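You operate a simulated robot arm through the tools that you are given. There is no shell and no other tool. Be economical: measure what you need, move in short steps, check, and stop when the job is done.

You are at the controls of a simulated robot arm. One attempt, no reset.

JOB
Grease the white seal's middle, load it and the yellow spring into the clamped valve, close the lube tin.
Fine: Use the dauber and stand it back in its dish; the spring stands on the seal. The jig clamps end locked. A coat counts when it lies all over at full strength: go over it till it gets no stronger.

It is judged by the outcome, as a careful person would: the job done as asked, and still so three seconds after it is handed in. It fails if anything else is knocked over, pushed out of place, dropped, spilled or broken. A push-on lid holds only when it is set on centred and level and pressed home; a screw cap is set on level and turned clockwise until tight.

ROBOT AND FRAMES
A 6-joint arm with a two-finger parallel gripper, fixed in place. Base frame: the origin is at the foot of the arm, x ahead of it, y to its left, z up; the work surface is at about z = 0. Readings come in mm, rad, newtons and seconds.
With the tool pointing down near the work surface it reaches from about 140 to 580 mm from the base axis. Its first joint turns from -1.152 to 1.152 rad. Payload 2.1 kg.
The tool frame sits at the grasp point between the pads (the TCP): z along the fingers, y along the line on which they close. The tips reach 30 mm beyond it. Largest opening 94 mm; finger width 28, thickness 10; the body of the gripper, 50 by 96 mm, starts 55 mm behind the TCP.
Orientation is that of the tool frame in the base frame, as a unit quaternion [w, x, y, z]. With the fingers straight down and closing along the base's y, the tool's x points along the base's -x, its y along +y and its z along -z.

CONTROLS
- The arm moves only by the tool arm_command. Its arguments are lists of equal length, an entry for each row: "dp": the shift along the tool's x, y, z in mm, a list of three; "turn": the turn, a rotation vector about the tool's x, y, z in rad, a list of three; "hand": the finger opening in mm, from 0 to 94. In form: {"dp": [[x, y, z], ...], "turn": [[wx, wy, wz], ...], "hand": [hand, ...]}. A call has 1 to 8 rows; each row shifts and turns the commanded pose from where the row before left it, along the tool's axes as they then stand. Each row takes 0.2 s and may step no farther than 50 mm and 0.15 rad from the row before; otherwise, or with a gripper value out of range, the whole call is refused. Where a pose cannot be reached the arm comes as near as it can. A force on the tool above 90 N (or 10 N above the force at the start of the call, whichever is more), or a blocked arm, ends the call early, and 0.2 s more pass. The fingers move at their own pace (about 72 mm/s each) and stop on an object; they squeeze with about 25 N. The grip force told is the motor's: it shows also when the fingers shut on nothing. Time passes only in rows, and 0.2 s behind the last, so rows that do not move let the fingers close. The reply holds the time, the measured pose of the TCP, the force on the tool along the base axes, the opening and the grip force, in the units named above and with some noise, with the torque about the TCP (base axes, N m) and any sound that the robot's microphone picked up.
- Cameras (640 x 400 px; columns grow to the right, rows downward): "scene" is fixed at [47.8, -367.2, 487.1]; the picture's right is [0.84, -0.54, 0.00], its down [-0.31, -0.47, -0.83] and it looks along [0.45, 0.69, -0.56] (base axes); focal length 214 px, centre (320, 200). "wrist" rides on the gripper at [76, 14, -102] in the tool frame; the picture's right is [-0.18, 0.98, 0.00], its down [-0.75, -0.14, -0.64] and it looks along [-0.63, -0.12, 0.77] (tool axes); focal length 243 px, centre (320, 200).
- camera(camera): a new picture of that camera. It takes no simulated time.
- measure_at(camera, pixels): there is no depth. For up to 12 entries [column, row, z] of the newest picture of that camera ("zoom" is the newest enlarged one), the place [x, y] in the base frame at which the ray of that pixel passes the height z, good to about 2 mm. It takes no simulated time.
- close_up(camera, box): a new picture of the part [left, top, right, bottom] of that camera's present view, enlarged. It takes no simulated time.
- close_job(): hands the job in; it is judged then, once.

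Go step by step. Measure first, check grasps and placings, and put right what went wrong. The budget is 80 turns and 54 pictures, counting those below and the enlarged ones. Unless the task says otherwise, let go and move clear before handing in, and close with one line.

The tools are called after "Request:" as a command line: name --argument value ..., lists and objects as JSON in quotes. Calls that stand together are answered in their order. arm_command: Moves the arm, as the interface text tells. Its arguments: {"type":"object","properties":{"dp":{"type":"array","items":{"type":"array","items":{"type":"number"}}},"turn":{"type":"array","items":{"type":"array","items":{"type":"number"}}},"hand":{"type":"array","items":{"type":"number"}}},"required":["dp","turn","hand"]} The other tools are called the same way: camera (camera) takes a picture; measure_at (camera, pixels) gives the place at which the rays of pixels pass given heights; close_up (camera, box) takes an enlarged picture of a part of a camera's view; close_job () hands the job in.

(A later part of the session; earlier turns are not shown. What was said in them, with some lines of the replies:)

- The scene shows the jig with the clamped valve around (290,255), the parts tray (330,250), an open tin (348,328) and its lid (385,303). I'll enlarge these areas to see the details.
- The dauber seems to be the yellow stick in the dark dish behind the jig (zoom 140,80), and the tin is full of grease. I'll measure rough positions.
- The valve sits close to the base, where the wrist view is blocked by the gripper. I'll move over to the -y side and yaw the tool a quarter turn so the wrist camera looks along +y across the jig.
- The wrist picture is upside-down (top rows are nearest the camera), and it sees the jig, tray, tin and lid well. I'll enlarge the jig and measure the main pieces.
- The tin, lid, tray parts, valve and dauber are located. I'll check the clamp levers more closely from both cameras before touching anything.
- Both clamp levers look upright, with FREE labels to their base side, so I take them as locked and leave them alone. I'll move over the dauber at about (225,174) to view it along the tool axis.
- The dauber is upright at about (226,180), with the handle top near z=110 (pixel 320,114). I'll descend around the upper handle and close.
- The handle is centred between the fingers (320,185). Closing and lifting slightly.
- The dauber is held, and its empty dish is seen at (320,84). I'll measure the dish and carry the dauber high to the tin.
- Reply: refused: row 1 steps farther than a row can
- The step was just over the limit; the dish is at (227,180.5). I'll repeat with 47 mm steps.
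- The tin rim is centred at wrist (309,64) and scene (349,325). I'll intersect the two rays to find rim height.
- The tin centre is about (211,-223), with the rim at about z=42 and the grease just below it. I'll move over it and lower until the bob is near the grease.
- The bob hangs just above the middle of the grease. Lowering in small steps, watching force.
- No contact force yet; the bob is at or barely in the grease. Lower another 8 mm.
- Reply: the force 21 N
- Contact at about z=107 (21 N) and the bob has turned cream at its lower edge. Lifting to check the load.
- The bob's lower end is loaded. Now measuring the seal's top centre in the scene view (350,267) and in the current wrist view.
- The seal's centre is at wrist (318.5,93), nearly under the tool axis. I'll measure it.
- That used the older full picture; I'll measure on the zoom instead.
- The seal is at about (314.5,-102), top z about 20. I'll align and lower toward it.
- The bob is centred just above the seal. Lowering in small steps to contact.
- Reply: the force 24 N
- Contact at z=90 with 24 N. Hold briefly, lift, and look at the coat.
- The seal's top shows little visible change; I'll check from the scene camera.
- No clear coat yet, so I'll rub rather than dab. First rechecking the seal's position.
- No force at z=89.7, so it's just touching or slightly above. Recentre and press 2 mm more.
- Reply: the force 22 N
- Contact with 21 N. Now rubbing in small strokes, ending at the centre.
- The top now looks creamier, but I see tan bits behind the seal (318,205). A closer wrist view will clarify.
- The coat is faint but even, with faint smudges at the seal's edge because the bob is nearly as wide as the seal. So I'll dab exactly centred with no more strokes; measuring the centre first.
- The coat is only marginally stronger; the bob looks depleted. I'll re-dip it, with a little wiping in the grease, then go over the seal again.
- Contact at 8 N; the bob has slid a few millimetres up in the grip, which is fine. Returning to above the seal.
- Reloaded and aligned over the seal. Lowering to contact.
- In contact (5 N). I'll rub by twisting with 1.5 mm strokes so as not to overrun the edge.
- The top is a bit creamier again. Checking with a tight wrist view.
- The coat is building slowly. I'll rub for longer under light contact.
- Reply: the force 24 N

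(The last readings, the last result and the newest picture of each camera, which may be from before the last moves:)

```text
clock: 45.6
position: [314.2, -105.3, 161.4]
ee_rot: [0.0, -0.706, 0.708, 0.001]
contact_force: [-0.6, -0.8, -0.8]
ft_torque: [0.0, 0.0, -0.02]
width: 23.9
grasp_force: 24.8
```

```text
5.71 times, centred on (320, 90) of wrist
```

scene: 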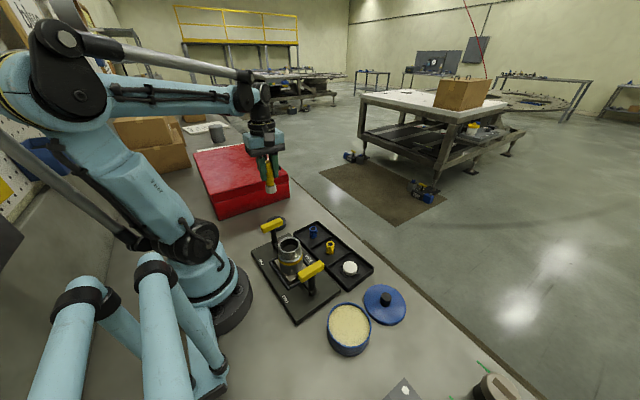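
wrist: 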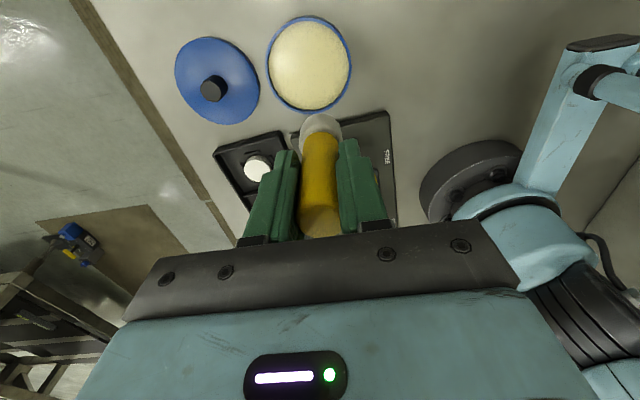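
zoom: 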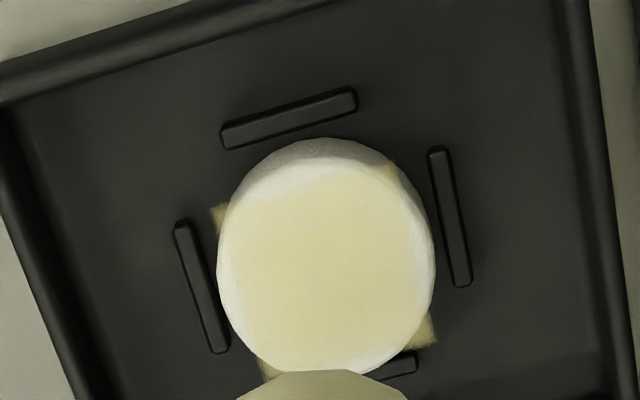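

Now the coat is clearly visible: an even cream square over the seal's middle (tray corners are just the square's overhang). Another round to see if it gets stronger.

Request:
arm_command --dp '[[-1.5, 0, 40], [0, 0, 37], [0, 0, 3], [0, 0, 1], [0, 0, 0], [0, 0, 0]]' --turn '[[0, 0, 0], [0, 0, 0], [0, 0, 0], [0, 0, 0], [0, 0, 0], [0, 0, 0]]' --hand '[10, 10, 10, 10, 10, 10]'

Request:
arm_command --dp '[[2, 0, 0], [-2, 2, 0], [-2, -2, 0], [2, -2, 0], [2, 2, 0], [-2, 2, 0], [-2, -2, 0], [2, 0, 0]]' --turn '[[0, 0, 0.15], [0, 0, -0.15], [0, 0, 0.15], [0, 0, -0.15], [0, 0, 0.15], [0, 0, -0.15], [0, 0, 0.15], [0, 0, -0.15]]' --hand '[10, 10, 10, 10, 10, 10, 10, 10]'

Request:
arm_command --dp '[[2, 0, 0.5], [-2, 2, 0], [-2, -2, 0], [2, -2, 0], [2, 2, 0], [-2, 2, 0], [-2, -2, 0], [2, 0, 0]]' --turn '[[0, 0, 0.15], [0, 0, -0.15], [0, 0, 0.15], [0, 0, -0.15], [0, 0, 0.15], [0, 0, -0.15], [0, 0, 0.15], [0, 0, -0.15]]' --hand '[10, 10, 10, 10, 10, 10, 10, 10]'

Request:
arm_command --dp '[[0, 0, -10], [0, 0, -35], [0, 0, -35]]' --turn '[[0, 0, 0], [0, 0, 0], [0, 0, 0]]' --hand '[10, 10, 10]'

Request:
close_up --camera "wrist" --box '[285, 55, 355, 125]'

```text
clock: 47.0
position: [313.5, -102.4, 79.1]
ee_rot: [0.0, -0.706, 0.708, 0.0]
contact_force: [-1.1, -0.7, 20.1]
ft_torque: [0.04, 0.1, 0.03]
width: 24.3
grasp_force: 25.1
```

```text
clock: 48.8
position: [314.5, -101.0, 79.8]
ee_rot: [0.0, -0.707, 0.708, 0.0]
contact_force: [-0.5, 0.0, -0.4]
ft_torque: [-0.03, -0.02, 0.0]
width: 24.3
grasp_force: 25.2
```

```text
clock: 50.6
position: [313.0, -100.0, 80.0]
ee_rot: [0.0, -0.707, 0.708, 0.0]
contact_force: [-0.5, -0.5, 0.0]
ft_torque: [0.01, -0.02, 0.0]
width: 23.9
grasp_force: 25.7
```

```text
clock: 51.4
position: [310.7, -99.6, 162.3]
ee_rot: [0.0, 0.707, -0.707, 0.0]
contact_force: [0.8, -0.2, -0.6]
ft_torque: [0.01, 0.0, -0.01]
width: 24.1
grasp_force: 24.3
```

```text
5.71 times, centred on (320, 90) of wrist
```

zoom: 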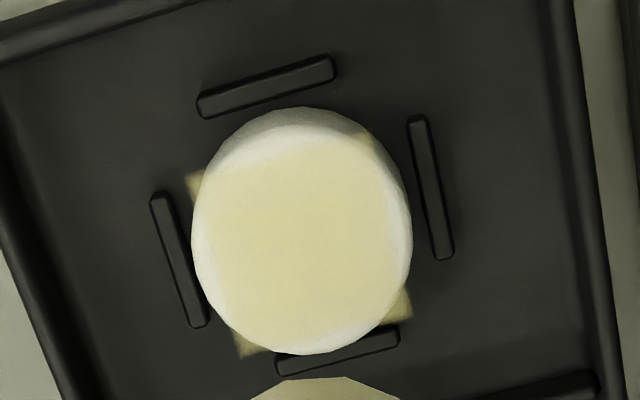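

Slightly stronger. I'll check the seal's centre, then re-dip and do another round.

Request:
measure_at --camera "zoom" --pixels '[[302, 238, 20], [192, 238, 20], [412, 238, 20], [302, 354, 20], [302, 122, 20]]'

Request:
arm_command --dp '[[31, 25, -5], [30, 24, 0], [30, 24, 0], [30, 24, 0], [0, 0, 40], [0, 0, 25], [0, 0, 5], [0, 0, 0]]' --turn '[[0, 0, 0], [0, 0, 0], [0, 0, 0], [0, 0, 0], [0, 0, 0], [0, 0, 0], [0, 0, 0], [0, 0, 0]]' --hand '[10, 10, 10, 10, 10, 10, 10, 10]'

```text
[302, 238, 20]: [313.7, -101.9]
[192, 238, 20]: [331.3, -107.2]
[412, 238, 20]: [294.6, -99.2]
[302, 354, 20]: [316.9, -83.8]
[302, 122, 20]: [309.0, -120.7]
```

```text
clock: 53.2
position: [216.3, -220.7, 94.8]
ee_rot: [0.0, -0.706, 0.708, 0.0]
contact_force: [0.4, -0.6, -0.6]
ft_torque: [0.0, 0.02, 0.03]
width: 24.0
grasp_force: 24.7
```

Request:
arm_command --dp '[[0, 0, 1.5], [0, 0, 1], [3, 0, 0], [-6, 0, 0], [3, 0, 0], [0, 0, 0]]' --turn '[[0, 0, 0], [0, 0, 0], [0, 0, 0], [0, 0, 0], [0, 0, 0], [0, 0, 0]]' --hand '[10, 10, 10, 10, 10, 10]'

```text
clock: 54.6
position: [217.4, -220.9, 95.6]
ee_rot: [0.0, -0.707, 0.707, 0.0]
contact_force: [-0.3, -0.9, -0.6]
ft_torque: [0.0, 0.01, 0.0]
width: 24.3
grasp_force: 24.7
```

Request:
arm_command --dp '[[0, 0, 1.5], [0, 0, 1.5], [0, 0, 0]]' --turn '[[0, 0, 0], [0, 0, 0], [0, 0, 0]]' --hand '[10, 10, 10]'

```text
clock: 55.4
position: [217.1, -222.1, 91.2]
ee_rot: [0.0, -0.706, 0.708, 0.001]
contact_force: [-0.2, 2.8, 22.8]
ft_torque: [0.14, 0.05, 0.0]
width: 23.9
grasp_force: 24.8
```

Reloaded (23 N). Back to the seal.

Request:
arm_command --dp '[[0, 0, -40], [0, 0, -35], [-30, -25, 0], [-30, -24, 0], [-30, -24, 0], [-30, -24, 0], [0, 0, 40], [0, 0, 32]]' --turn '[[0, 0, 0], [0, 0, 0], [0, 0, 0], [0, 0, 0], [0, 0, 0], [0, 0, 0], [0, 0, 0], [0, 0, 0]]' --hand '[10, 10, 10, 10, 10, 10, 10, 10]'

Request:
arm_command --dp '[[0, 0, 10], [0, 0, 3], [0, 0, 1.5], [0, 0, 0]]' --turn '[[0, 0, 0], [0, 0, 0], [0, 0, 0], [0, 0, 0]]' --hand '[10, 10, 10, 10]'

```text
clock: 57.2
position: [309.6, -102.2, 90.8]
ee_rot: [0.0, -0.707, 0.707, -0.001]
contact_force: [0.7, -0.5, -0.7]
ft_torque: [-0.02, -0.02, 0.04]
width: 24.0
grasp_force: 24.8
```

```text
clock: 58.2
position: [311.6, -100.7, 77.6]
ee_rot: [0.0, -0.706, 0.708, -0.001]
contact_force: [0.5, 0.6, -0.1]
ft_torque: [0.0, 0.01, 0.0]
width: 24.3
grasp_force: 25.1
```

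Request:
arm_command --dp '[[1, -2, 1], [0, 0, 1.5], [0, 0, 0]]' --turn '[[0, 0, 0], [0, 0, 0], [0, 0, 0]]' --hand '[10, 10, 10]'

```text
clock: 59.0
position: [314.4, -100.8, 76.3]
ee_rot: [0.0, -0.706, 0.708, 0.0]
contact_force: [-5.3, 3.5, 22.6]
ft_torque: [0.16, 0.28, 0.0]
width: 24.2
grasp_force: 25.1
```

In firm contact at (314,-101). Rubbing two more rounds with strokes a little wider, then lifting to compare.

Request:
arm_command --dp '[[3, 0, 0], [-3, 3, 0], [-3, -3, 0.3], [3, -3, 0], [3, 3, 0.3], [-3, 3, 0], [-3, -3, 0.3], [3, 0, 0]]' --turn '[[0, 0, 0], [0, 0, 0], [0, 0, 0], [0, 0, 0], [0, 0, 0], [0, 0, 0], [0, 0, 0], [0, 0, 0]]' --hand '[10, 10, 10, 10, 10, 10, 10, 10]'

Request:
arm_command --dp '[[2, 0, 0.4], [-2, 2, 0], [-2, -2, 0.3], [2, -2, 0], [2, 2, 0.3], [-2, 2, 0], [-2, -2, 0.3], [2, 0, 0]]' --turn '[[0, 0, 0.15], [0, 0, -0.15], [0, 0, 0.15], [0, 0, -0.15], [0, 0, 0.15], [0, 0, -0.15], [0, 0, 0.15], [0, 0, -0.15]]' --hand '[10, 10, 10, 10, 10, 10, 10, 10]'

Request:
arm_command --dp '[[0, 0, -10], [0, 0, -37], [0, 0, -38]]' --turn '[[0, 0, 0], [0, 0, 0], [0, 0, 0]]' --hand '[10, 10, 10]'

Request:
close_up --camera "wrist" --box '[285, 55, 355, 125]'

```text
clock: 60.8
position: [314.0, -100.9, 75.9]
ee_rot: [-0.001, 0.708, -0.707, -0.002]
contact_force: [-3.6, 3.8, 10.1]
ft_torque: [0.13, 0.2, -0.01]
width: 23.9
grasp_force: 24.9
```

```text
clock: 62.6
position: [314.6, -100.3, 72.6]
ee_rot: [0.001, 0.707, -0.707, -0.001]
contact_force: [-3.9, -1.0, 33.4]
ft_torque: [-0.13, 0.25, 0.0]
width: 23.9
grasp_force: 24.7
```

```text
clock: 63.4
position: [313.6, -103.9, 158.6]
ee_rot: [0.0, -0.706, 0.708, 0.0]
contact_force: [-0.1, -0.1, -0.4]
ft_torque: [0.04, 0.0, 0.01]
width: 24.2
grasp_force: 24.9
```

```text
5.71 times, centred on (320, 90) of wrist
```

zoom: 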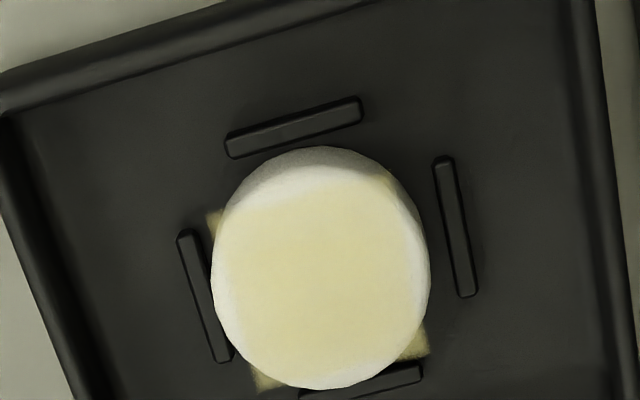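

Nearly saturated, but perhaps still strengthening. One more long round under light pressure, since the handle has slid up in the grip.

Request:
arm_command --dp '[[-1, 0, 40], [0, 0, 41], [0, 0, 3], [0, 0, 0]]' --turn '[[0, 0, 0], [0, 0, 0], [0, 0, 0], [0, 0, 0]]' --hand '[10, 10, 10, 10]'

```text
clock: 64.4
position: [315.8, -100.5, 76.1]
ee_rot: [0.0, -0.706, 0.708, 0.0]
contact_force: [-0.2, 0.7, -0.5]
ft_torque: [-0.02, -0.01, 0.02]
width: 24.1
grasp_force: 24.8
```

Request:
arm_command --dp '[[0.5, 1, 1], [0, 0, 1], [0, 0, 0]]' --turn '[[0, 0, 0], [0, 0, 0], [0, 0, 0]]' --hand '[10, 10, 10]'

```text
clock: 65.2
position: [316.3, -102.6, 74.0]
ee_rot: [0.0, -0.707, 0.708, 0.0]
contact_force: [-0.2, -1.7, 31.6]
ft_torque: [-0.13, 0.0, 0.01]
width: 24.0
grasp_force: 24.9
```

Request:
arm_command --dp '[[2, 0, 0], [-2, 2, 0], [-2, -2, 0], [2, -2, 0], [2, 2, 0], [-2, 2, 0], [-2, -2, 0], [2, 0, 0]]' --turn '[[0, 0, 0.15], [0, 0, -0.15], [0, 0, 0.15], [0, 0, -0.15], [0, 0, 0.15], [0, 0, -0.15], [0, 0, 0.15], [0, 0, -0.15]]' --hand '[10, 10, 10, 10, 10, 10, 10, 10]'

Request:
arm_command --dp '[[2, 0, 0.2], [-2, 2, 0], [-2, -2, 0], [2, -2, 0], [2, 2, 0], [-2, 2, 0], [-2, -2, 0], [2, 0, 0]]' --turn '[[0, 0, 0.15], [0, 0, -0.15], [0, 0, 0.15], [0, 0, -0.15], [0, 0, 0.15], [0, 0, -0.15], [0, 0, 0.15], [0, 0, -0.15]]' --hand '[10, 10, 10, 10, 10, 10, 10, 10]'

Request:
arm_command --dp '[[2, 0, 0.2], [-2, 2, 0], [-2, -2, 0], [2, -2, 0], [2, 2, 0], [-2, 2, 0], [-2, -2, 0], [2, 0, 0]]' --turn '[[0, 0, 0.15], [0, 0, -0.15], [0, 0, 0.15], [0, 0, -0.15], [0, 0, 0.15], [0, 0, -0.15], [0, 0, 0.15], [0, 0, -0.15]]' --hand '[10, 10, 10, 10, 10, 10, 10, 10]'

Request:
arm_command --dp '[[0, 0, -10], [0, 0, -37], [0, 0, -38]]' --turn '[[0, 0, 0], [0, 0, 0], [0, 0, 0]]' --hand '[10, 10, 10]'

Request:
close_up --camera "wrist" --box '[285, 55, 355, 125]'

```text
clock: 67.0
position: [315.1, -101.2, 73.5]
ee_rot: [-0.001, -0.707, 0.707, 0.0]
contact_force: [-3.2, -1.5, 65.3]
ft_torque: [-0.2, 0.21, 0.03]
width: 24.4
grasp_force: 25.4
```

```text
clock: 68.8
position: [315.2, -101.8, 73.5]
ee_rot: [0.0, -0.707, 0.708, 0.001]
contact_force: [-1.2, -4.5, 82.4]
ft_torque: [-0.26, 0.13, -0.02]
width: 23.9
grasp_force: 25.1
```

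```text
clock: 70.6
position: [313.7, -101.3, 73.7]
ee_rot: [0.001, -0.707, 0.708, 0.0]
contact_force: [-2.2, -2.6, 75.6]
ft_torque: [-0.17, 0.18, 0.01]
width: 24.0
grasp_force: 25.0
```

```text
clock: 71.4
position: [311.7, -100.4, 160.1]
ee_rot: [-0.001, -0.706, 0.708, -0.001]
contact_force: [-0.2, 1.0, 0.2]
ft_torque: [0.04, -0.03, 0.0]
width: 24.2
grasp_force: 24.9
```

```text
5.71 times, centred on (320, 90) of wrist
```

zoom: 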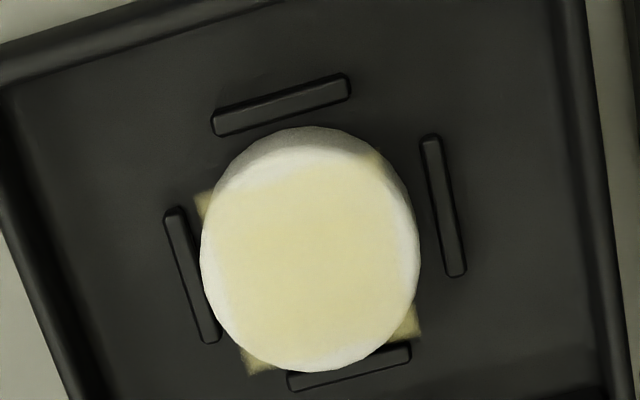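

The coat no longer changes visibly: it's saturated and even. Now I carry the dauber back to its dish at (227,180.5).

Request:
arm_command --dp '[[0, 0, -30], [-47, 0, 0], [-47, 0, 0], [-47, 14, 0], [-47, 14, 0], [-47, 14, 0], [-44, 21, 0], [0, 21, 0]]' --turn '[[0, 0, 0], [0, 0, 0], [0, 0, 0], [0, 0, 0], [0, 0, 0], [0, 0, 0], [0, 0, 0], [0, 0, 0]]' --hand '[10, 10, 10, 10, 10, 10, 10, 10]'

Request:
close_up --camera "wrist" --box '[240, 40, 400, 180]'

Request:
measure_at --camera "zoom" --pixels '[[320, 130, 10]]'

```text
clock: 73.2
position: [232.6, 174.7, 184.8]
ee_rot: [0.0, -0.706, 0.708, 0.0]
contact_force: [-0.2, -0.1, -0.6]
ft_torque: [0.0, 0.0, 0.0]
width: 24.2
grasp_force: 25.9
```

```text
2.86 times, centred on (320, 110) of wrist
```

zoom: 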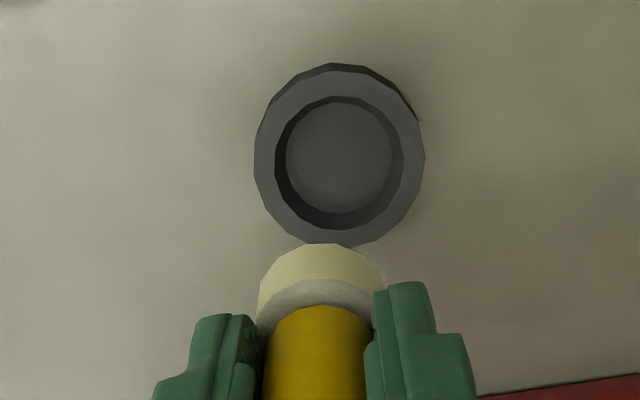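

```text
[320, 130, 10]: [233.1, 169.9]
```

The dish recess is centred at zoom (340,160); measuring it.

Request:
measure_at --camera "zoom" --pixels '[[340, 160, 10], [340, 160, 15], [339, 155, 5], [275, 160, 14], [403, 160, 14]]'

```text
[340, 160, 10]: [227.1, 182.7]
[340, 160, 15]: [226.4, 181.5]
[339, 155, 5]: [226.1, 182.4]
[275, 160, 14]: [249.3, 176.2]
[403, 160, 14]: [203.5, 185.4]
```

Recess centre is (226.8,181.5). Aligning and descending to just above the expected seat.

Request:
arm_command --dp '[[-6, 5.5, 0], [0, 0, 45], [0, 0, 40], [0, 0, 25], [0, 0, 0]]' --turn '[[0, 0, 0], [0, 0, 0], [0, 0, 0], [0, 0, 0], [0, 0, 0]]' --hand '[10, 10, 10, 10, 10]'

Request:
close_up --camera "scene" --box '[240, 176, 320, 246]'

```text
clock: 74.4
position: [225.2, 185.4, 76.1]
ee_rot: [0.001, -0.706, 0.708, 0.0]
contact_force: [0.8, -0.7, -0.2]
ft_torque: [0.0, 0.0, -0.02]
width: 24.5
grasp_force: 25.3
```

```text
5.71 times, centred on (280, 211) of scene
```

zoom: 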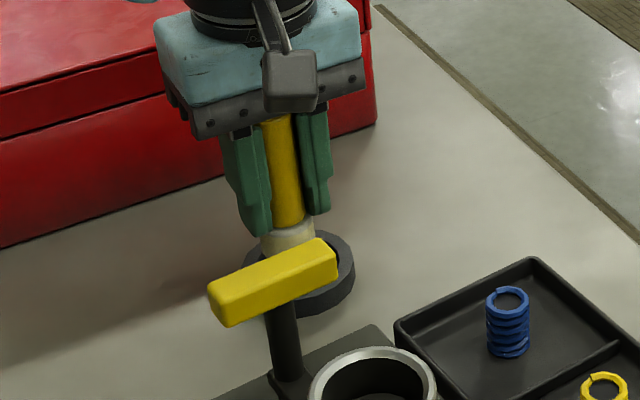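

Bob is above the dish. Lowering further until contact.

Request:
arm_command --dp '[[1.5, 0, 4], [0, 0, 3], [0, 0, 2], [0, 0, 0]]' --turn '[[0, 0, 0], [0, 0, 0], [0, 0, 0], [0, 0, 0]]' --hand '[10, 10, 10, 10]'

```text
clock: 75.4
position: [225.3, 183.6, 67.9]
ee_rot: [0.0, -0.706, 0.708, 0.0]
contact_force: [-0.4, -0.4, -0.6]
ft_torque: [0.02, -0.01, -0.02]
width: 24.1
grasp_force: 24.7
```

Request:
arm_command --dp '[[0, 0, 2], [0, 0, 2], [0, 0, 1.5], [0, 0, 0]]' --turn '[[0, 0, 0], [0, 0, 0], [0, 0, 0], [0, 0, 0]]' --hand '[10, 10, 10, 10]'

```text
clock: 76.4
position: [225.3, 183.1, 62.9]
ee_rot: [0.0, -0.706, 0.708, 0.0]
contact_force: [0.8, 0.5, -0.2]
ft_torque: [-0.03, 0.02, -0.04]
width: 24.1
grasp_force: 24.9
```

Request:
arm_command --dp '[[0, 0, 1.5], [0, 0, 1.5], [0, 0, 0]]' --turn '[[0, 0, 0], [0, 0, 0], [0, 0, 0]]' --hand '[10, 10, 10]'

```text
clock: 77.2
position: [225.2, 181.8, 60.1]
ee_rot: [-0.001, -0.707, 0.707, 0.0]
contact_force: [0.3, 0.3, -0.4]
ft_torque: [0.0, 0.01, -0.05]
width: 24.0
grasp_force: 25.0
```

Request:
arm_command --dp '[[0, 0, 1], [0, 0, 1], [0, 0, 1], [0, 0, 0]]' --turn '[[0, 0, 0], [0, 0, 0], [0, 0, 0], [0, 0, 0]]' --hand '[10, 10, 10, 10]'

Request:
close_up --camera "wrist" --box '[240, 60, 400, 200]'

```text
clock: 78.0
position: [226.6, 182.8, 59.7]
ee_rot: [-0.002, -0.707, 0.707, -0.001]
contact_force: [-1.8, -0.8, 36.7]
ft_torque: [0.02, 0.06, 0.02]
width: 24.0
grasp_force: 24.8
stopped in row 3: the force on the tool passed its limit at 100 N (the readings are from after the stop); the commanded pose is now the measured one
```

```text
2.86 times, centred on (320, 130) of wrist
```

zoom: 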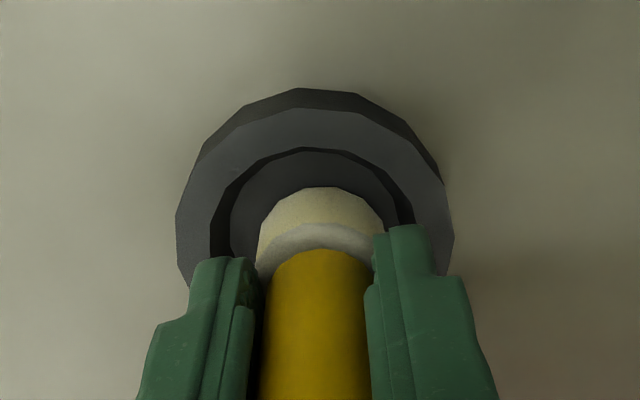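

The dauber is seated in the dish. Release, rise straight up, and then head toward the lid.

Request:
arm_command --dp '[[0, 0, -0.5], [0, 0, 0], [0, 0, 0], [0, 0, -30], [0, 0, -40], [0, 0, -40], [0, 0, -30]]' --turn '[[0, 0, 0], [0, 0, 0], [0, 0, 0], [0, 0, 0], [0, 0, 0], [0, 0, 0], [0, 0, 0]]' --hand '[50, 60, 60, 60, 60, 60, 60]'

Request:
close_up --camera "wrist" --box '[240, 20, 400, 160]'

Request:
arm_command --dp '[[45, -12, 0], [45, -12, 0], [45, -12, 0], [45, -12, 0], [45, -12, 0], [45, -12, 0], [45, -14, 0], [45, -14, 0]]' --turn '[[0, 0, 0], [0, 0, 0], [0, 0, 0], [0, 0, 0], [0, 0, 0], [0, 0, 0], [0, 0, 0], [0, 0, 0]]' --hand '[60, 60, 60, 60, 60, 60, 60, 60]'

Request:
camera --camera "wrist"

```text
clock: 79.6
position: [224.9, 183.6, 200.0]
ee_rot: [0.0, -0.707, 0.708, 0.0]
contact_force: [-1.0, -0.2, -0.3]
ft_torque: [0.04, 0.01, 0.03]
width: 59.8
grasp_force: 0.2
```

```text
2.86 times, centred on (320, 90) of wrist
```

zoom: 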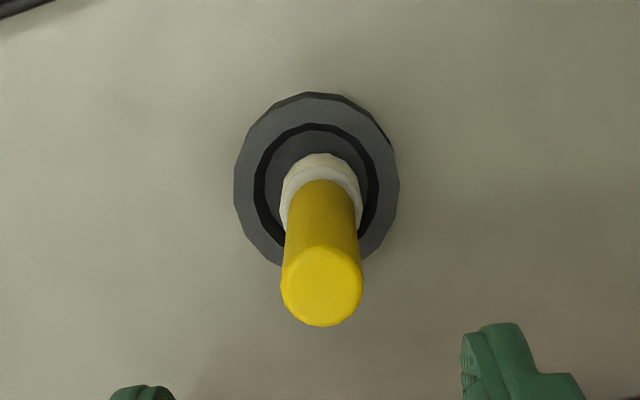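

```text
clock: 81.4
position: [324.5, -176.0, 198.1]
ee_rot: [-0.002, -0.706, 0.708, 0.0]
contact_force: [-0.2, 0.2, -1.2]
ft_torque: [-0.01, 0.02, 0.01]
width: 59.9
grasp_force: 0.1
```

```text
12 pictures are left
```

wrist: 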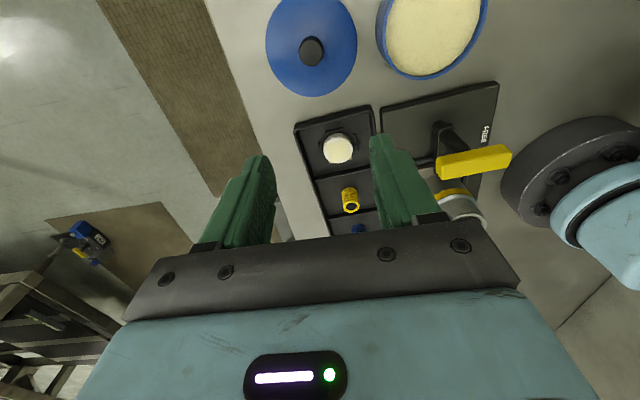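

The dauber stands in its dish. Lid knob at wrist (312,50) and tin at (433,32) — measuring those plus the seal and spring.

Request:
measure_at --camera "wrist" --pixels '[[312, 48, 30], [312, 48, 20], [311, 47, 10], [266, 46, 5], [357, 46, 5], [311, 96, 5], [433, 30, 42], [387, 30, 42], [338, 148, 20], [350, 194, 30], [352, 207, 30]]'

Request:
measure_at --camera "scene" --pixels '[[386, 296, 30], [386, 296, 25], [386, 302, 10], [385.5, 304, 5]]'

```text
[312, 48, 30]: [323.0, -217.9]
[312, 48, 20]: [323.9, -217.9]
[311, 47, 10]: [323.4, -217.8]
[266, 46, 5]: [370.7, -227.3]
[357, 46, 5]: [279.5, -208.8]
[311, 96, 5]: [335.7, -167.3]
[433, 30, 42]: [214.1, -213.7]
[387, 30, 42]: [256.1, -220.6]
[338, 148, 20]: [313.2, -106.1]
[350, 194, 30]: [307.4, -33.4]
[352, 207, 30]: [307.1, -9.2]
```

```text
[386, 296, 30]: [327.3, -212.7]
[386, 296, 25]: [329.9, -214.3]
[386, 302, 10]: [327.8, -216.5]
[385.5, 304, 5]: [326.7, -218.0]
```

Lid knob is at about (324.5,-217). Moving above it and down to tips a bit above the lid plate.

Request:
arm_command --dp '[[41, 0, 0], [0, 0, 45], [0, 0, 45], [0, 0, 40], [0, 0, 16], [0, 0, 0]]' --turn '[[0, 0, 0], [0, 0, 0], [0, 0, 0], [0, 0, 0], [0, 0, 0], [0, 0, 0]]' --hand '[60, 60, 60, 60, 60, 60]'

Request:
camera --camera "wrist"

Request:
close_up --camera "scene" --box '[338, 256, 434, 336]'

```text
clock: 82.8
position: [323.7, -221.1, 52.5]
ee_rot: [-0.001, -0.707, 0.707, 0.0]
contact_force: [0.5, 0.8, 0.3]
ft_torque: [-0.06, -0.03, 0.0]
width: 60.1
grasp_force: 0.0
```

```text
11 pictures are left
```

wrist: 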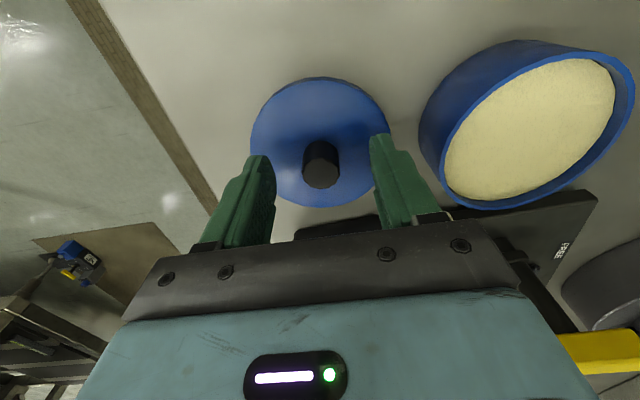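

```text
5.00 times, centred on (386, 296) of scene
```

zoom: 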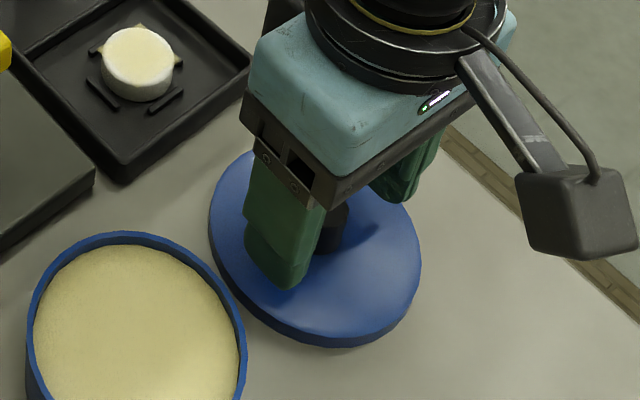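

Knob is centred between fingers (321,173). Lowering carefully with a narrower opening, then closing.

Request:
arm_command --dp '[[-2, 0, 0], [0, 0, 3], [0, 0, 3], [0, 0, 0], [0, 0, 0], [0, 0, 0], [0, 0, 0]]' --turn '[[0, 0, 0], [0, 0, 0], [0, 0, 0], [0, 0, 0], [0, 0, 0], [0, 0, 0], [0, 0, 0]]' --hand '[45, 45, 45, 10, 10, 10, 10]'

```text
clock: 84.4
position: [324.3, -216.6, 47.1]
ee_rot: [-0.001, -0.706, 0.708, 0.001]
contact_force: [0.4, -0.2, 0.2]
ft_torque: [-0.03, 0.02, 0.0]
width: 22.2
grasp_force: 24.4
```

The knob is gripped (22 mm). Lifting and going beside the tin so the camera sees the tin's rim clear of the lid.

Request:
arm_command --dp '[[0, 0, -15], [0, 0, -45], [0, 0, -45], [0, 0, -48], [-14, 38, 0], [-14, 38, 0], [-14, 37, 0], [0, 0, 0]]' --turn '[[0, 0, 0], [0, 0, 0], [0, 0, 0], [0, 0, 0], [0, 0, 0], [0, 0, 0], [0, 0, 0], [0, 0, 0]]' --hand '[10, 10, 10, 10, 10, 10, 10, 10]'

Request:
camera --camera "wrist"

```text
clock: 86.2
position: [210.5, -172.9, 199.8]
ee_rot: [-0.001, -0.707, 0.708, 0.001]
contact_force: [0.7, -0.4, -0.8]
ft_torque: [0.01, 0.04, -0.02]
width: 22.1
grasp_force: 25.1
```

```text
9 pictures are left
```

wrist: 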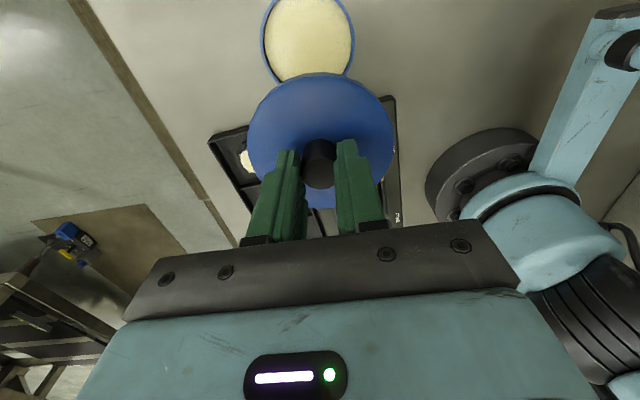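

Tin rim spans columns 261–355 and its far edge is at row ~85. Measuring its edges at z=42, plus the held lid.

Request:
measure_at --camera "wrist" --pixels '[[261, 38, 42], [355, 38, 42], [308, 84, 42], [261, 30, 42], [355, 30, 42], [308, 38, 42], [248, 142, 160], [393, 142, 160], [320, 72, 160], [308, 84, 45], [308, 84, 39]]'

```text
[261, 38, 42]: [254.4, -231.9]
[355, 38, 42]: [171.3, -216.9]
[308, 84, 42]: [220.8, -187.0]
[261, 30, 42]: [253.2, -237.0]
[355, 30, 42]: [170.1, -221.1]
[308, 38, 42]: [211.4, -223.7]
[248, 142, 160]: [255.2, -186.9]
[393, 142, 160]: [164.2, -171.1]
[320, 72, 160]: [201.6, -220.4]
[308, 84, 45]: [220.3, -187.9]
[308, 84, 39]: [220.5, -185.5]
```

Lid centre to tin centre is about (+1.5,-49.5). Moving over and lowering to just above the rim, then checking from the scene view.

Request:
arm_command --dp '[[25, -0.8, 0], [24.5, -0.7, 0], [0, 0, 40], [0, 0, 40], [0, 0, 20], [0, 0, 0]]' --turn '[[0, 0, 0], [0, 0, 0], [0, 0, 0], [0, 0, 0], [0, 0, 0], [0, 0, 0]]' --hand '[10, 10, 10, 10, 10, 10]'

Request:
close_up --camera "scene" --box '[308, 290, 388, 370]'

```text
clock: 87.6
position: [213.8, -222.8, 103.1]
ee_rot: [-0.002, -0.707, 0.708, 0.0]
contact_force: [0.3, 0.5, -0.6]
ft_torque: [0.0, 0.01, -0.02]
width: 22.1
grasp_force: 25.0
```

```text
5.00 times, centred on (348, 330) of scene
```

zoom: 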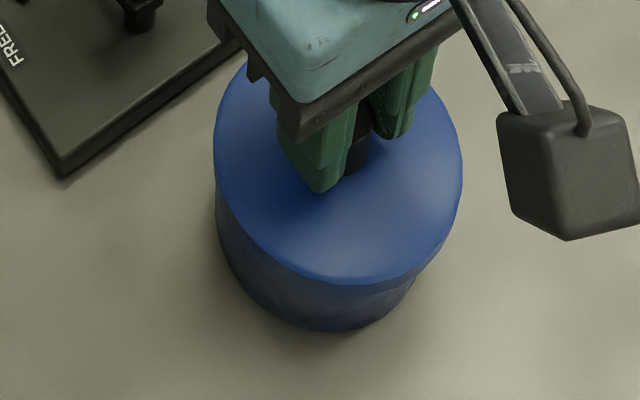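

Comparing ellipses, the lid is about 3 mm too far along the picture's right. Correcting, then lowering to contact.

Request:
arm_command --dp '[[-1.2, 2.7, 0], [0, 0, 6], [0, 0, 4], [0, 0, 2], [0, 0, 1], [0, 0, 0]]' --turn '[[0, 0, 0], [0, 0, 0], [0, 0, 0], [0, 0, 0], [0, 0, 0], [0, 0, 0]]' --hand '[10, 10, 10, 10, 10, 10]'

```text
clock: 89.0
position: [211.6, -220.8, 89.7]
ee_rot: [-0.002, -0.707, 0.707, -0.001]
contact_force: [0.4, 0.2, 0.2]
ft_torque: [0.01, 0.02, 0.05]
width: 22.0
grasp_force: 24.9
```

Request:
arm_command --dp '[[0, 0, 2], [0, 0, 2], [0, 0, 1], [0, 0, 0]]' --turn '[[0, 0, 0], [0, 0, 0], [0, 0, 0], [0, 0, 0]]' --hand '[10, 10, 10, 10]'

Request:
close_up --camera "scene" --box '[308, 290, 388, 370]'

```text
clock: 90.0
position: [211.6, -221.9, 83.1]
ee_rot: [-0.001, -0.706, 0.708, 0.0]
contact_force: [-5.4, -0.1, 15.7]
ft_torque: [0.58, -0.19, 0.15]
width: 22.3
grasp_force: 24.8
```

```text
5.00 times, centred on (348, 330) of scene
```

zoom: 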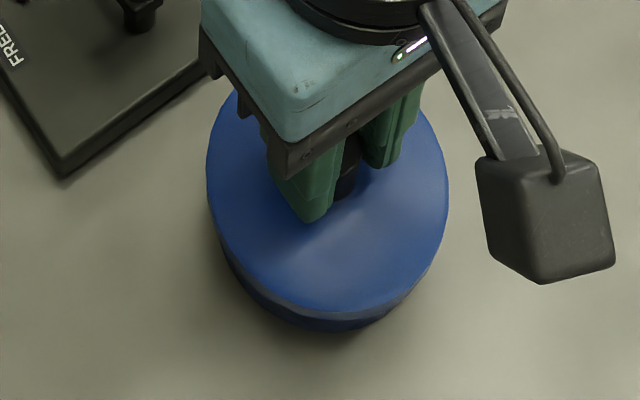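

Contact at z≈83 with torque showing it touches on the +y side, so the lid is a few mm too far toward -y. I'll lift slightly, shift +y 2.5 mm, and lower again.

Request:
arm_command --dp '[[0, 0, -4], [-2.5, -0.8, 0], [0, 0, 2], [0, 0, 2], [0, 0, 1], [0, 0, 0]]' --turn '[[0, 0, 0], [0, 0, 0], [0, 0, 0], [0, 0, 0], [0, 0, 0], [0, 0, 0]]' --hand '[10, 10, 10, 10, 10, 10]'

```text
clock: 91.4
position: [211.3, -218.4, 81.9]
ee_rot: [-0.001, -0.706, 0.708, 0.0]
contact_force: [3.7, 1.1, 12.4]
ft_torque: [-0.39, -0.19, -0.01]
width: 22.1
grasp_force: 25.0
```

Now the contact is on the -y side, so I overshot; shift back 1.2 mm in y and +0.7 in x.

Request:
arm_command --dp '[[0, 0, -4], [1.2, -0.7, 0], [0, 0, 2], [0, 0, 2], [0, 0, 1], [0, 0, 0]]' --turn '[[0, 0, 0], [0, 0, 0], [0, 0, 0], [0, 0, 0], [0, 0, 0], [0, 0, 0]]' --hand '[10, 10, 10, 10, 10, 10]'

```text
clock: 92.8
position: [213.9, -221.3, 81.5]
ee_rot: [0.0, -0.707, 0.707, -0.001]
contact_force: [5.0, 6.0, 12.0]
ft_torque: [-0.22, -0.2, 0.06]
width: 22.0
grasp_force: 24.5
heard: snap
```

A snap was heard: the lid engaged. I'll press a little more to bring it home, then release, rise, and look.

Request:
arm_command --dp '[[0, 0, 1.5], [0, 0, 1.5], [0, 0, 1.5], [0, 0, 0]]' --turn '[[0, 0, 0], [0, 0, 0], [0, 0, 0], [0, 0, 0]]' --hand '[10, 10, 10, 10]'

Request:
arm_command --dp '[[0, 0, -0.5], [0, 0, 0], [0, 0, 0], [0, 0, -40], [0, 0, -40], [0, 0, -35], [-40, 0, 0], [-30, -40, 0]]' --turn '[[0, 0, 0], [0, 0, 0], [0, 0, 0], [0, 0, 0], [0, 0, 0], [0, 0, 0], [0, 0, 0], [0, 0, 0]]' --hand '[45, 60, 60, 60, 60, 60, 60, 60]'

Request:
close_up --camera "scene" --box '[290, 240, 410, 360]'

```text
clock: 93.8
position: [213.0, -220.5, 76.8]
ee_rot: [-0.002, -0.706, 0.708, 0.0]
contact_force: [-4.8, 10.0, 29.7]
ft_torque: [0.46, 0.1, 0.0]
width: 22.2
grasp_force: 24.5
```

```text
clock: 95.6
position: [252.9, -147.4, 194.1]
ee_rot: [-0.001, -0.707, 0.708, 0.0]
contact_force: [0.5, 0.4, -0.9]
ft_torque: [-0.01, 0.02, -0.02]
width: 60.1
grasp_force: 0.0
```

```text
3.33 times, centred on (350, 300) of scene
```

zoom: 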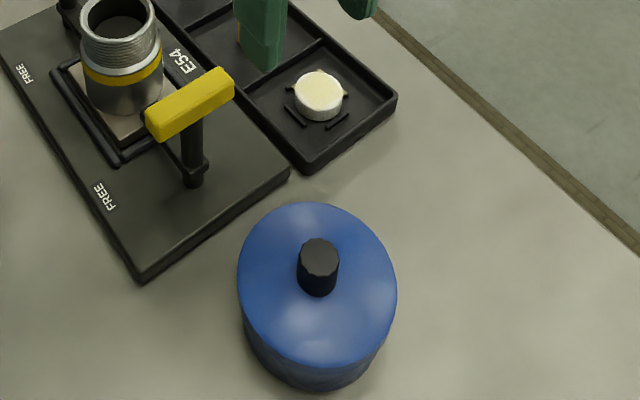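

The lid sits level and centred on the tin. Next: the seal at (313.5,-102) — approach, descend with tips gripping only its upper part, close, and lift.

Request:
arm_command --dp '[[-22, -30, 0], [-23, -30.5, 0], [0, 0, 45], [0, 0, 45], [0, 0, 40], [0, 0, 20], [0, 0, 0]]' --turn '[[0, 0, 0], [0, 0, 0], [0, 0, 0], [0, 0, 0], [0, 0, 0], [0, 0, 0], [0, 0, 0]]' --hand '[60, 60, 60, 60, 60, 60, 60]'

Request:
camera --camera "wrist"

```text
clock: 97.2
position: [312.7, -106.2, 41.3]
ee_rot: [0.001, 0.707, -0.707, 0.001]
contact_force: [-0.1, 0.3, -0.2]
ft_torque: [0.04, 0.01, -0.04]
width: 60.2
grasp_force: 0.1
```

```text
5 pictures are left
```

wrist: 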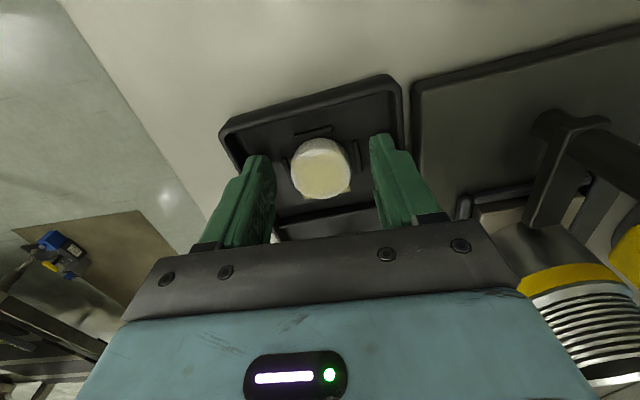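

Seal is centred between the fingers (321,172). Nudge +y, close, lift, and carry toward the valve to a spot where the camera sees the bore.

Request:
arm_command --dp '[[-3, 0, 0], [0, 0, 0], [0, 0, 0], [0, 0, 0], [0, 0, -40], [0, 0, -45], [0, 0, -45], [0, 0, -30]]' --turn '[[0, 0, 0], [0, 0, 0], [0, 0, 0], [0, 0, 0], [0, 0, 0], [0, 0, 0], [0, 0, 0], [0, 0, 0]]' --hand '[60, 20, 20, 20, 20, 20, 20, 20]'

Request:
arm_command --dp '[[-33, 26, 0], [-33, 26, 0], [-33, 25, 0], [-33, 25, 0], [-33, 25, 0], [0, 0, 0]]' --turn '[[0, 0, 0], [0, 0, 0], [0, 0, 0], [0, 0, 0], [0, 0, 0], [0, 0, 0]]' --hand '[20, 20, 20, 20, 20, 20]'

Request:
close_up --camera "wrist" --box '[220, 0, 420, 190]'

```text
clock: 99.0
position: [313.0, -103.5, 201.6]
ee_rot: [0.0, -0.706, 0.708, 0.0]
contact_force: [-0.2, 0.2, -1.1]
ft_torque: [-0.01, -0.02, -0.03]
width: 35.5
grasp_force: 25.1
```

```text
clock: 100.4
position: [188.8, 61.3, 201.6]
ee_rot: [-0.001, -0.706, 0.708, 0.0]
contact_force: [0.0, 0.0, 0.1]
ft_torque: [0.0, 0.0, -0.01]
width: 35.9
grasp_force: 25.0
```

```text
2.11 times, centred on (320, 95) of wrist
```

zoom: 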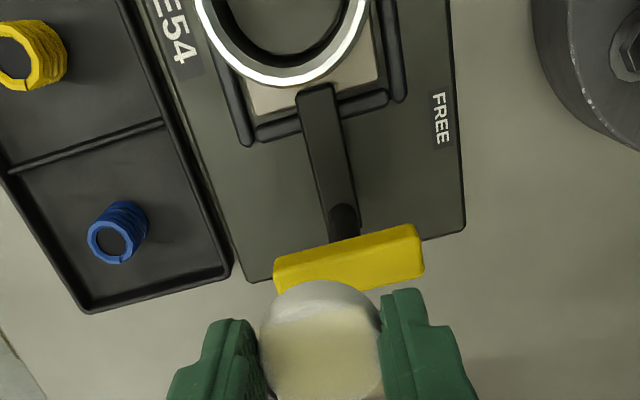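

Seal held (35.7 mm). The valve rim is in view at zoom (282,~0–88); measuring it with both cameras.

Request:
measure_at --camera "zoom" --pixels '[[194, 5, 70], [370, 5, 70], [282, 88, 70], [282, 2, 70], [282, 66, 70], [213, 3, 70], [351, 3, 70], [282, 88, 60], [282, 88, 80], [15, 68, 30]]'

Request:
measure_at --camera "scene" --pixels '[[289.3, 244.5, 60], [289.3, 244.5, 70], [289.3, 244.5, 80], [278.5, 244.5, 70], [300.3, 244.5, 70]]'

```text
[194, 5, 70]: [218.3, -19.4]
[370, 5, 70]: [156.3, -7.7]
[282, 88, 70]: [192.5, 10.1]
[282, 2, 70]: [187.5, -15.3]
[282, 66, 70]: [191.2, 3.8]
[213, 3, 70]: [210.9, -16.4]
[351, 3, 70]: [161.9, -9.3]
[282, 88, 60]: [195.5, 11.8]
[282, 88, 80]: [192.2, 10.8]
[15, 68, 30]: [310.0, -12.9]
```

```text
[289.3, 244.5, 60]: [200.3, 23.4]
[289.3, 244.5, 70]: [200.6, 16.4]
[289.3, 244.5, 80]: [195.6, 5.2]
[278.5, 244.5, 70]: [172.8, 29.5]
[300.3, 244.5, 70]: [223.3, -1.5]
```

The two cameras agree only at a rim height near 100, with centre about (186,-17). I'll shift back to get the whole rim in view for a precise centre.

Request:
arm_command --dp '[[36, 2, 0], [0, 0, 0]]' --turn '[[0, 0, 0], [0, 0, 0]]' --hand '[20, 20]'

Request:
close_up --camera "wrist" --box '[240, 0, 400, 190]'

```text
clock: 101.0
position: [186.3, 26.6, 202.7]
ee_rot: [-0.001, -0.707, 0.707, 0.0]
contact_force: [-0.5, 0.5, -0.9]
ft_torque: [0.01, -0.01, -0.02]
width: 35.9
grasp_force: 25.1
```

```text
2.11 times, centred on (320, 95) of wrist
```

zoom: 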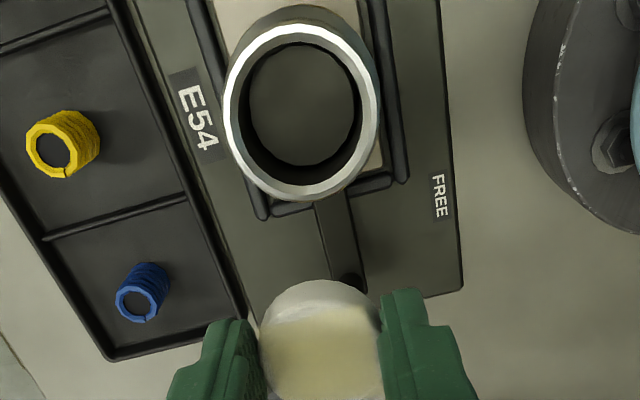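

The whole rim is visible, centre at zoom (301,111), inner bore columns 234–365. Measuring.

Request:
measure_at --camera "zoom" --pixels '[[301, 111, 90], [301, 111, 97], [301, 111, 104], [223, 111, 97], [379, 111, 97], [301, 22, 97], [301, 200, 97], [234, 111, 97], [365, 111, 97], [53, 150, 30], [53, 150, 36], [85, 130, 10]]'

```text
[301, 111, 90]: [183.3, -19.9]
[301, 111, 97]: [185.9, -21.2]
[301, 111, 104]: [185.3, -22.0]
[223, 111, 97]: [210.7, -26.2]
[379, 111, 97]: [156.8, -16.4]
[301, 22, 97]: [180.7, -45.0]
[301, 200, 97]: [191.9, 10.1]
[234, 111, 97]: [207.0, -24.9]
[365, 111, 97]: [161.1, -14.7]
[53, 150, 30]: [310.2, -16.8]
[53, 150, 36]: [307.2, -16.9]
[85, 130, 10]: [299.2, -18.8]
```

Bore centre ≈ (185,-19.5), inner diameter ~46. Moving above and lowering to just above the rim.

Request:
arm_command --dp '[[45.5, 1.5, 0], [0, 0, 30], [0, 0, 24], [0, 0, 0]]' --turn '[[0, 0, 0], [0, 0, 0], [0, 0, 0], [0, 0, 0]]' --hand '[20, 20, 20, 20]'

Request:
close_up --camera "scene" --box '[250, 200, 330, 290]'

```text
clock: 102.0
position: [183.5, -19.1, 148.8]
ee_rot: [-0.001, -0.707, 0.707, 0.0]
contact_force: [-0.5, -0.6, 0.5]
ft_torque: [0.0, 0.03, -0.01]
width: 35.8
grasp_force: 24.7
```

```text
4.44 times, centred on (290, 245) of scene
```

zoom: 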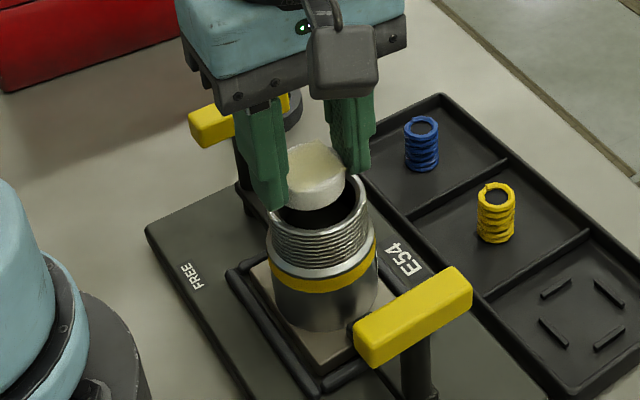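

Seal is well centred over the bore (zoom 316 vs 318). Lowering so its bottom enters the bore.

Request:
arm_command --dp '[[0, -0.5, 8], [0, 0, 4], [0, 0, 3], [0, 0, 2], [0, 0, 0]]' --turn '[[0, 0, 0], [0, 0, 0], [0, 0, 0], [0, 0, 0], [0, 0, 0]]' --hand '[20, 20, 20, 20, 20]'

```text
clock: 102.8
position: [187.4, -19.8, 138.0]
ee_rot: [-0.004, -0.706, 0.708, 0.001]
contact_force: [-2.7, -1.5, 11.8]
ft_torque: [0.08, -0.24, 0.14]
width: 35.7
grasp_force: 25.6
stopped in row 3: the force on the tool passed its limit at 105 N (the readings are from after the stop); the commanded pose is now the measured one
5 turns are left
```

The tool stopped with fingertips on the rim (tips z≈108), and the seal's lower half is inside the bore. I'll back off 1.5 mm and let it go, then fetch the yellow spring at (308.8,-17) by its top and hover where I can see the bore.

Request:
arm_command --dp '[[0, 0, -1.5], [0, 0, 0], [0, 0, 0], [0, 0, 0], [0, 0, -20], [0, 0, -25], [0, 0, -25]]' --turn '[[0, 0, 0], [0, 0, 0], [0, 0, 0], [0, 0, 0], [0, 0, 0], [0, 0, 0], [0, 0, 0]]' --hand '[20, 50, 50, 50, 50, 50, 50]'

Request:
arm_command --dp '[[-0.9, -40.5, 0], [-0.9, -40.5, 0], [-0.9, -40.5, 0], [0, 0, 45], [0, 0, 45], [0, 0, 45], [0, 0, 18.5], [0, 0, 0]]' --turn '[[0, 0, 0], [0, 0, 0], [0, 0, 0], [0, 0, 0], [0, 0, 0], [0, 0, 0], [0, 0, 0], [0, 0, 0]]' --hand '[50, 50, 50, 50, 50, 50, 50, 50]'

Request:
arm_command --dp '[[0, 0, 0], [0, 0, 0], [0, 0, 0], [0, 0, 0], [0, 0, -40], [0, 0, -45], [0, 0, -45], [0, 0, -16]]' --turn '[[0, 0, 0], [0, 0, 0], [0, 0, 0], [0, 0, 0], [0, 0, 0], [0, 0, 0], [0, 0, 0], [0, 0, 0]]' --hand '[10, 10, 10, 10, 10, 10, 10, 10]'

Request:
arm_command --dp '[[-14.5, 41, 0], [-14.5, 41, 0], [-14.5, 40.5, 0], [0, 0, 0]]' --turn '[[0, 0, 0], [0, 0, 0], [0, 0, 0], [0, 0, 0]]' --hand '[10, 10, 10, 10]'

Request:
close_up --camera "wrist" --box '[240, 0, 400, 190]'

```text
clock: 104.3
position: [186.2, -21.6, 209.5]
ee_rot: [-0.004, -0.707, 0.708, -0.001]
contact_force: [-0.7, 0.5, 0.5]
ft_torque: [-0.02, 0.0, 0.0]
width: 50.4
grasp_force: 0.0
```

```text
clock: 106.2
position: [308.5, -17.7, 56.1]
ee_rot: [-0.004, -0.707, 0.708, 0.0]
contact_force: [-0.3, -0.6, -0.5]
ft_torque: [-0.02, 0.02, -0.01]
width: 49.9
grasp_force: 0.1
```

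```text
clock: 108.0
position: [309.8, -18.2, 200.4]
ee_rot: [-0.004, -0.705, 0.709, 0.0]
contact_force: [-0.7, -0.6, -0.3]
ft_torque: [0.04, -0.02, -0.01]
width: 23.2
grasp_force: 25.0
```

```text
clock: 109.0
position: [187.8, 24.3, 202.8]
ee_rot: [-0.004, -0.706, 0.708, 0.0]
contact_force: [0.1, -0.8, -1.4]
ft_torque: [0.01, 0.02, 0.0]
width: 23.2
grasp_force: 24.5
```

```text
2.11 times, centred on (320, 95) of wrist
4 turns are left
```

zoom: 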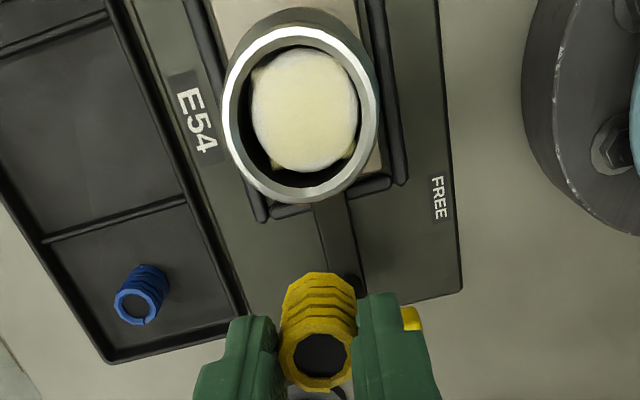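

The seal lies flat in the bore (zoom 306,110) and the spring is held upright (23 mm). Moving over and lowering it onto the seal.

Request:
arm_command --dp '[[43.8, 2.3, 0], [0, 0, 30], [0, 0, 25], [0, 0, 3], [0, 0, 2], [0, 0, 1.5], [0, 0, 1], [0, 0, 0]]' --turn '[[0, 0, 0], [0, 0, 0], [0, 0, 0], [0, 0, 0], [0, 0, 0], [0, 0, 0], [0, 0, 0], [0, 0, 0]]' --hand '[10, 10, 10, 10, 10, 10, 10, 10]'

```text
clock: 110.8
position: [182.2, -17.9, 140.9]
ee_rot: [-0.003, -0.706, 0.708, 0.001]
contact_force: [-0.6, 1.7, 9.4]
ft_torque: [0.08, -0.05, -0.04]
width: 22.9
grasp_force: 25.3
3 turns are left
```

9 N with little torque: the spring's foot rests on the seal. Easing up 0.5 mm, opening, rising straight up, and checking.

Request:
arm_command --dp '[[0, 0, -0.5], [0, 0, 0], [0, 0, 0], [0, 0, 0], [0, 0, -20], [0, 0, -25], [0, 0, -20], [-43, 0, 0]]' --turn '[[0, 0, 0], [0, 0, 0], [0, 0, 0], [0, 0, 0], [0, 0, 0], [0, 0, 0], [0, 0, 0], [0, 0, 0]]' --hand '[10, 30, 45, 45, 45, 45, 45, 45]'

Request:
close_up --camera "wrist" --box '[240, 0, 400, 190]'

```text
clock: 112.5
position: [182.6, 27.5, 203.2]
ee_rot: [-0.004, -0.705, 0.709, -0.001]
contact_force: [-0.6, 0.1, 0.3]
ft_torque: [-0.03, 0.02, 0.0]
width: 45.1
grasp_force: 0.1
```

```text
2.11 times, centred on (320, 95) of wrist
2 turns are left
```

zoom: 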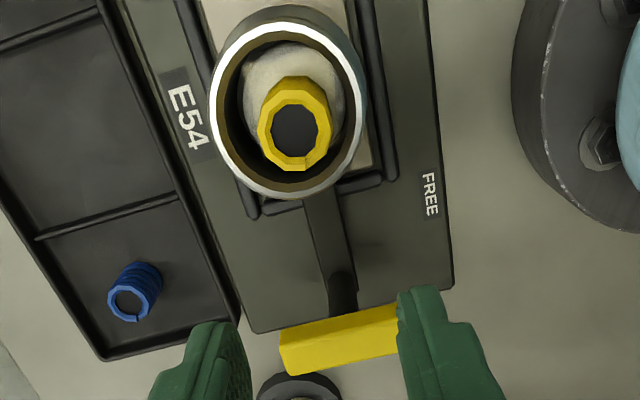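

The spring stands upright on the seal inside the bore, the clamps are untouched, and the arm is clear; handing in.

Request:
close_job

```text
The job is handed in.
```

I've handed the job in. The seal's middle is greased, with the coat no longer visibly changing on the last rounds. The seal lies flat in the valve, and the spring stands upright on it. The dauber is back in its dish. The lid is on the tin: I heard it snap and pressed it once more, but didn't press it again from above to prove it was fully home. I left the clamps upright and untouched, taking upright as locked.
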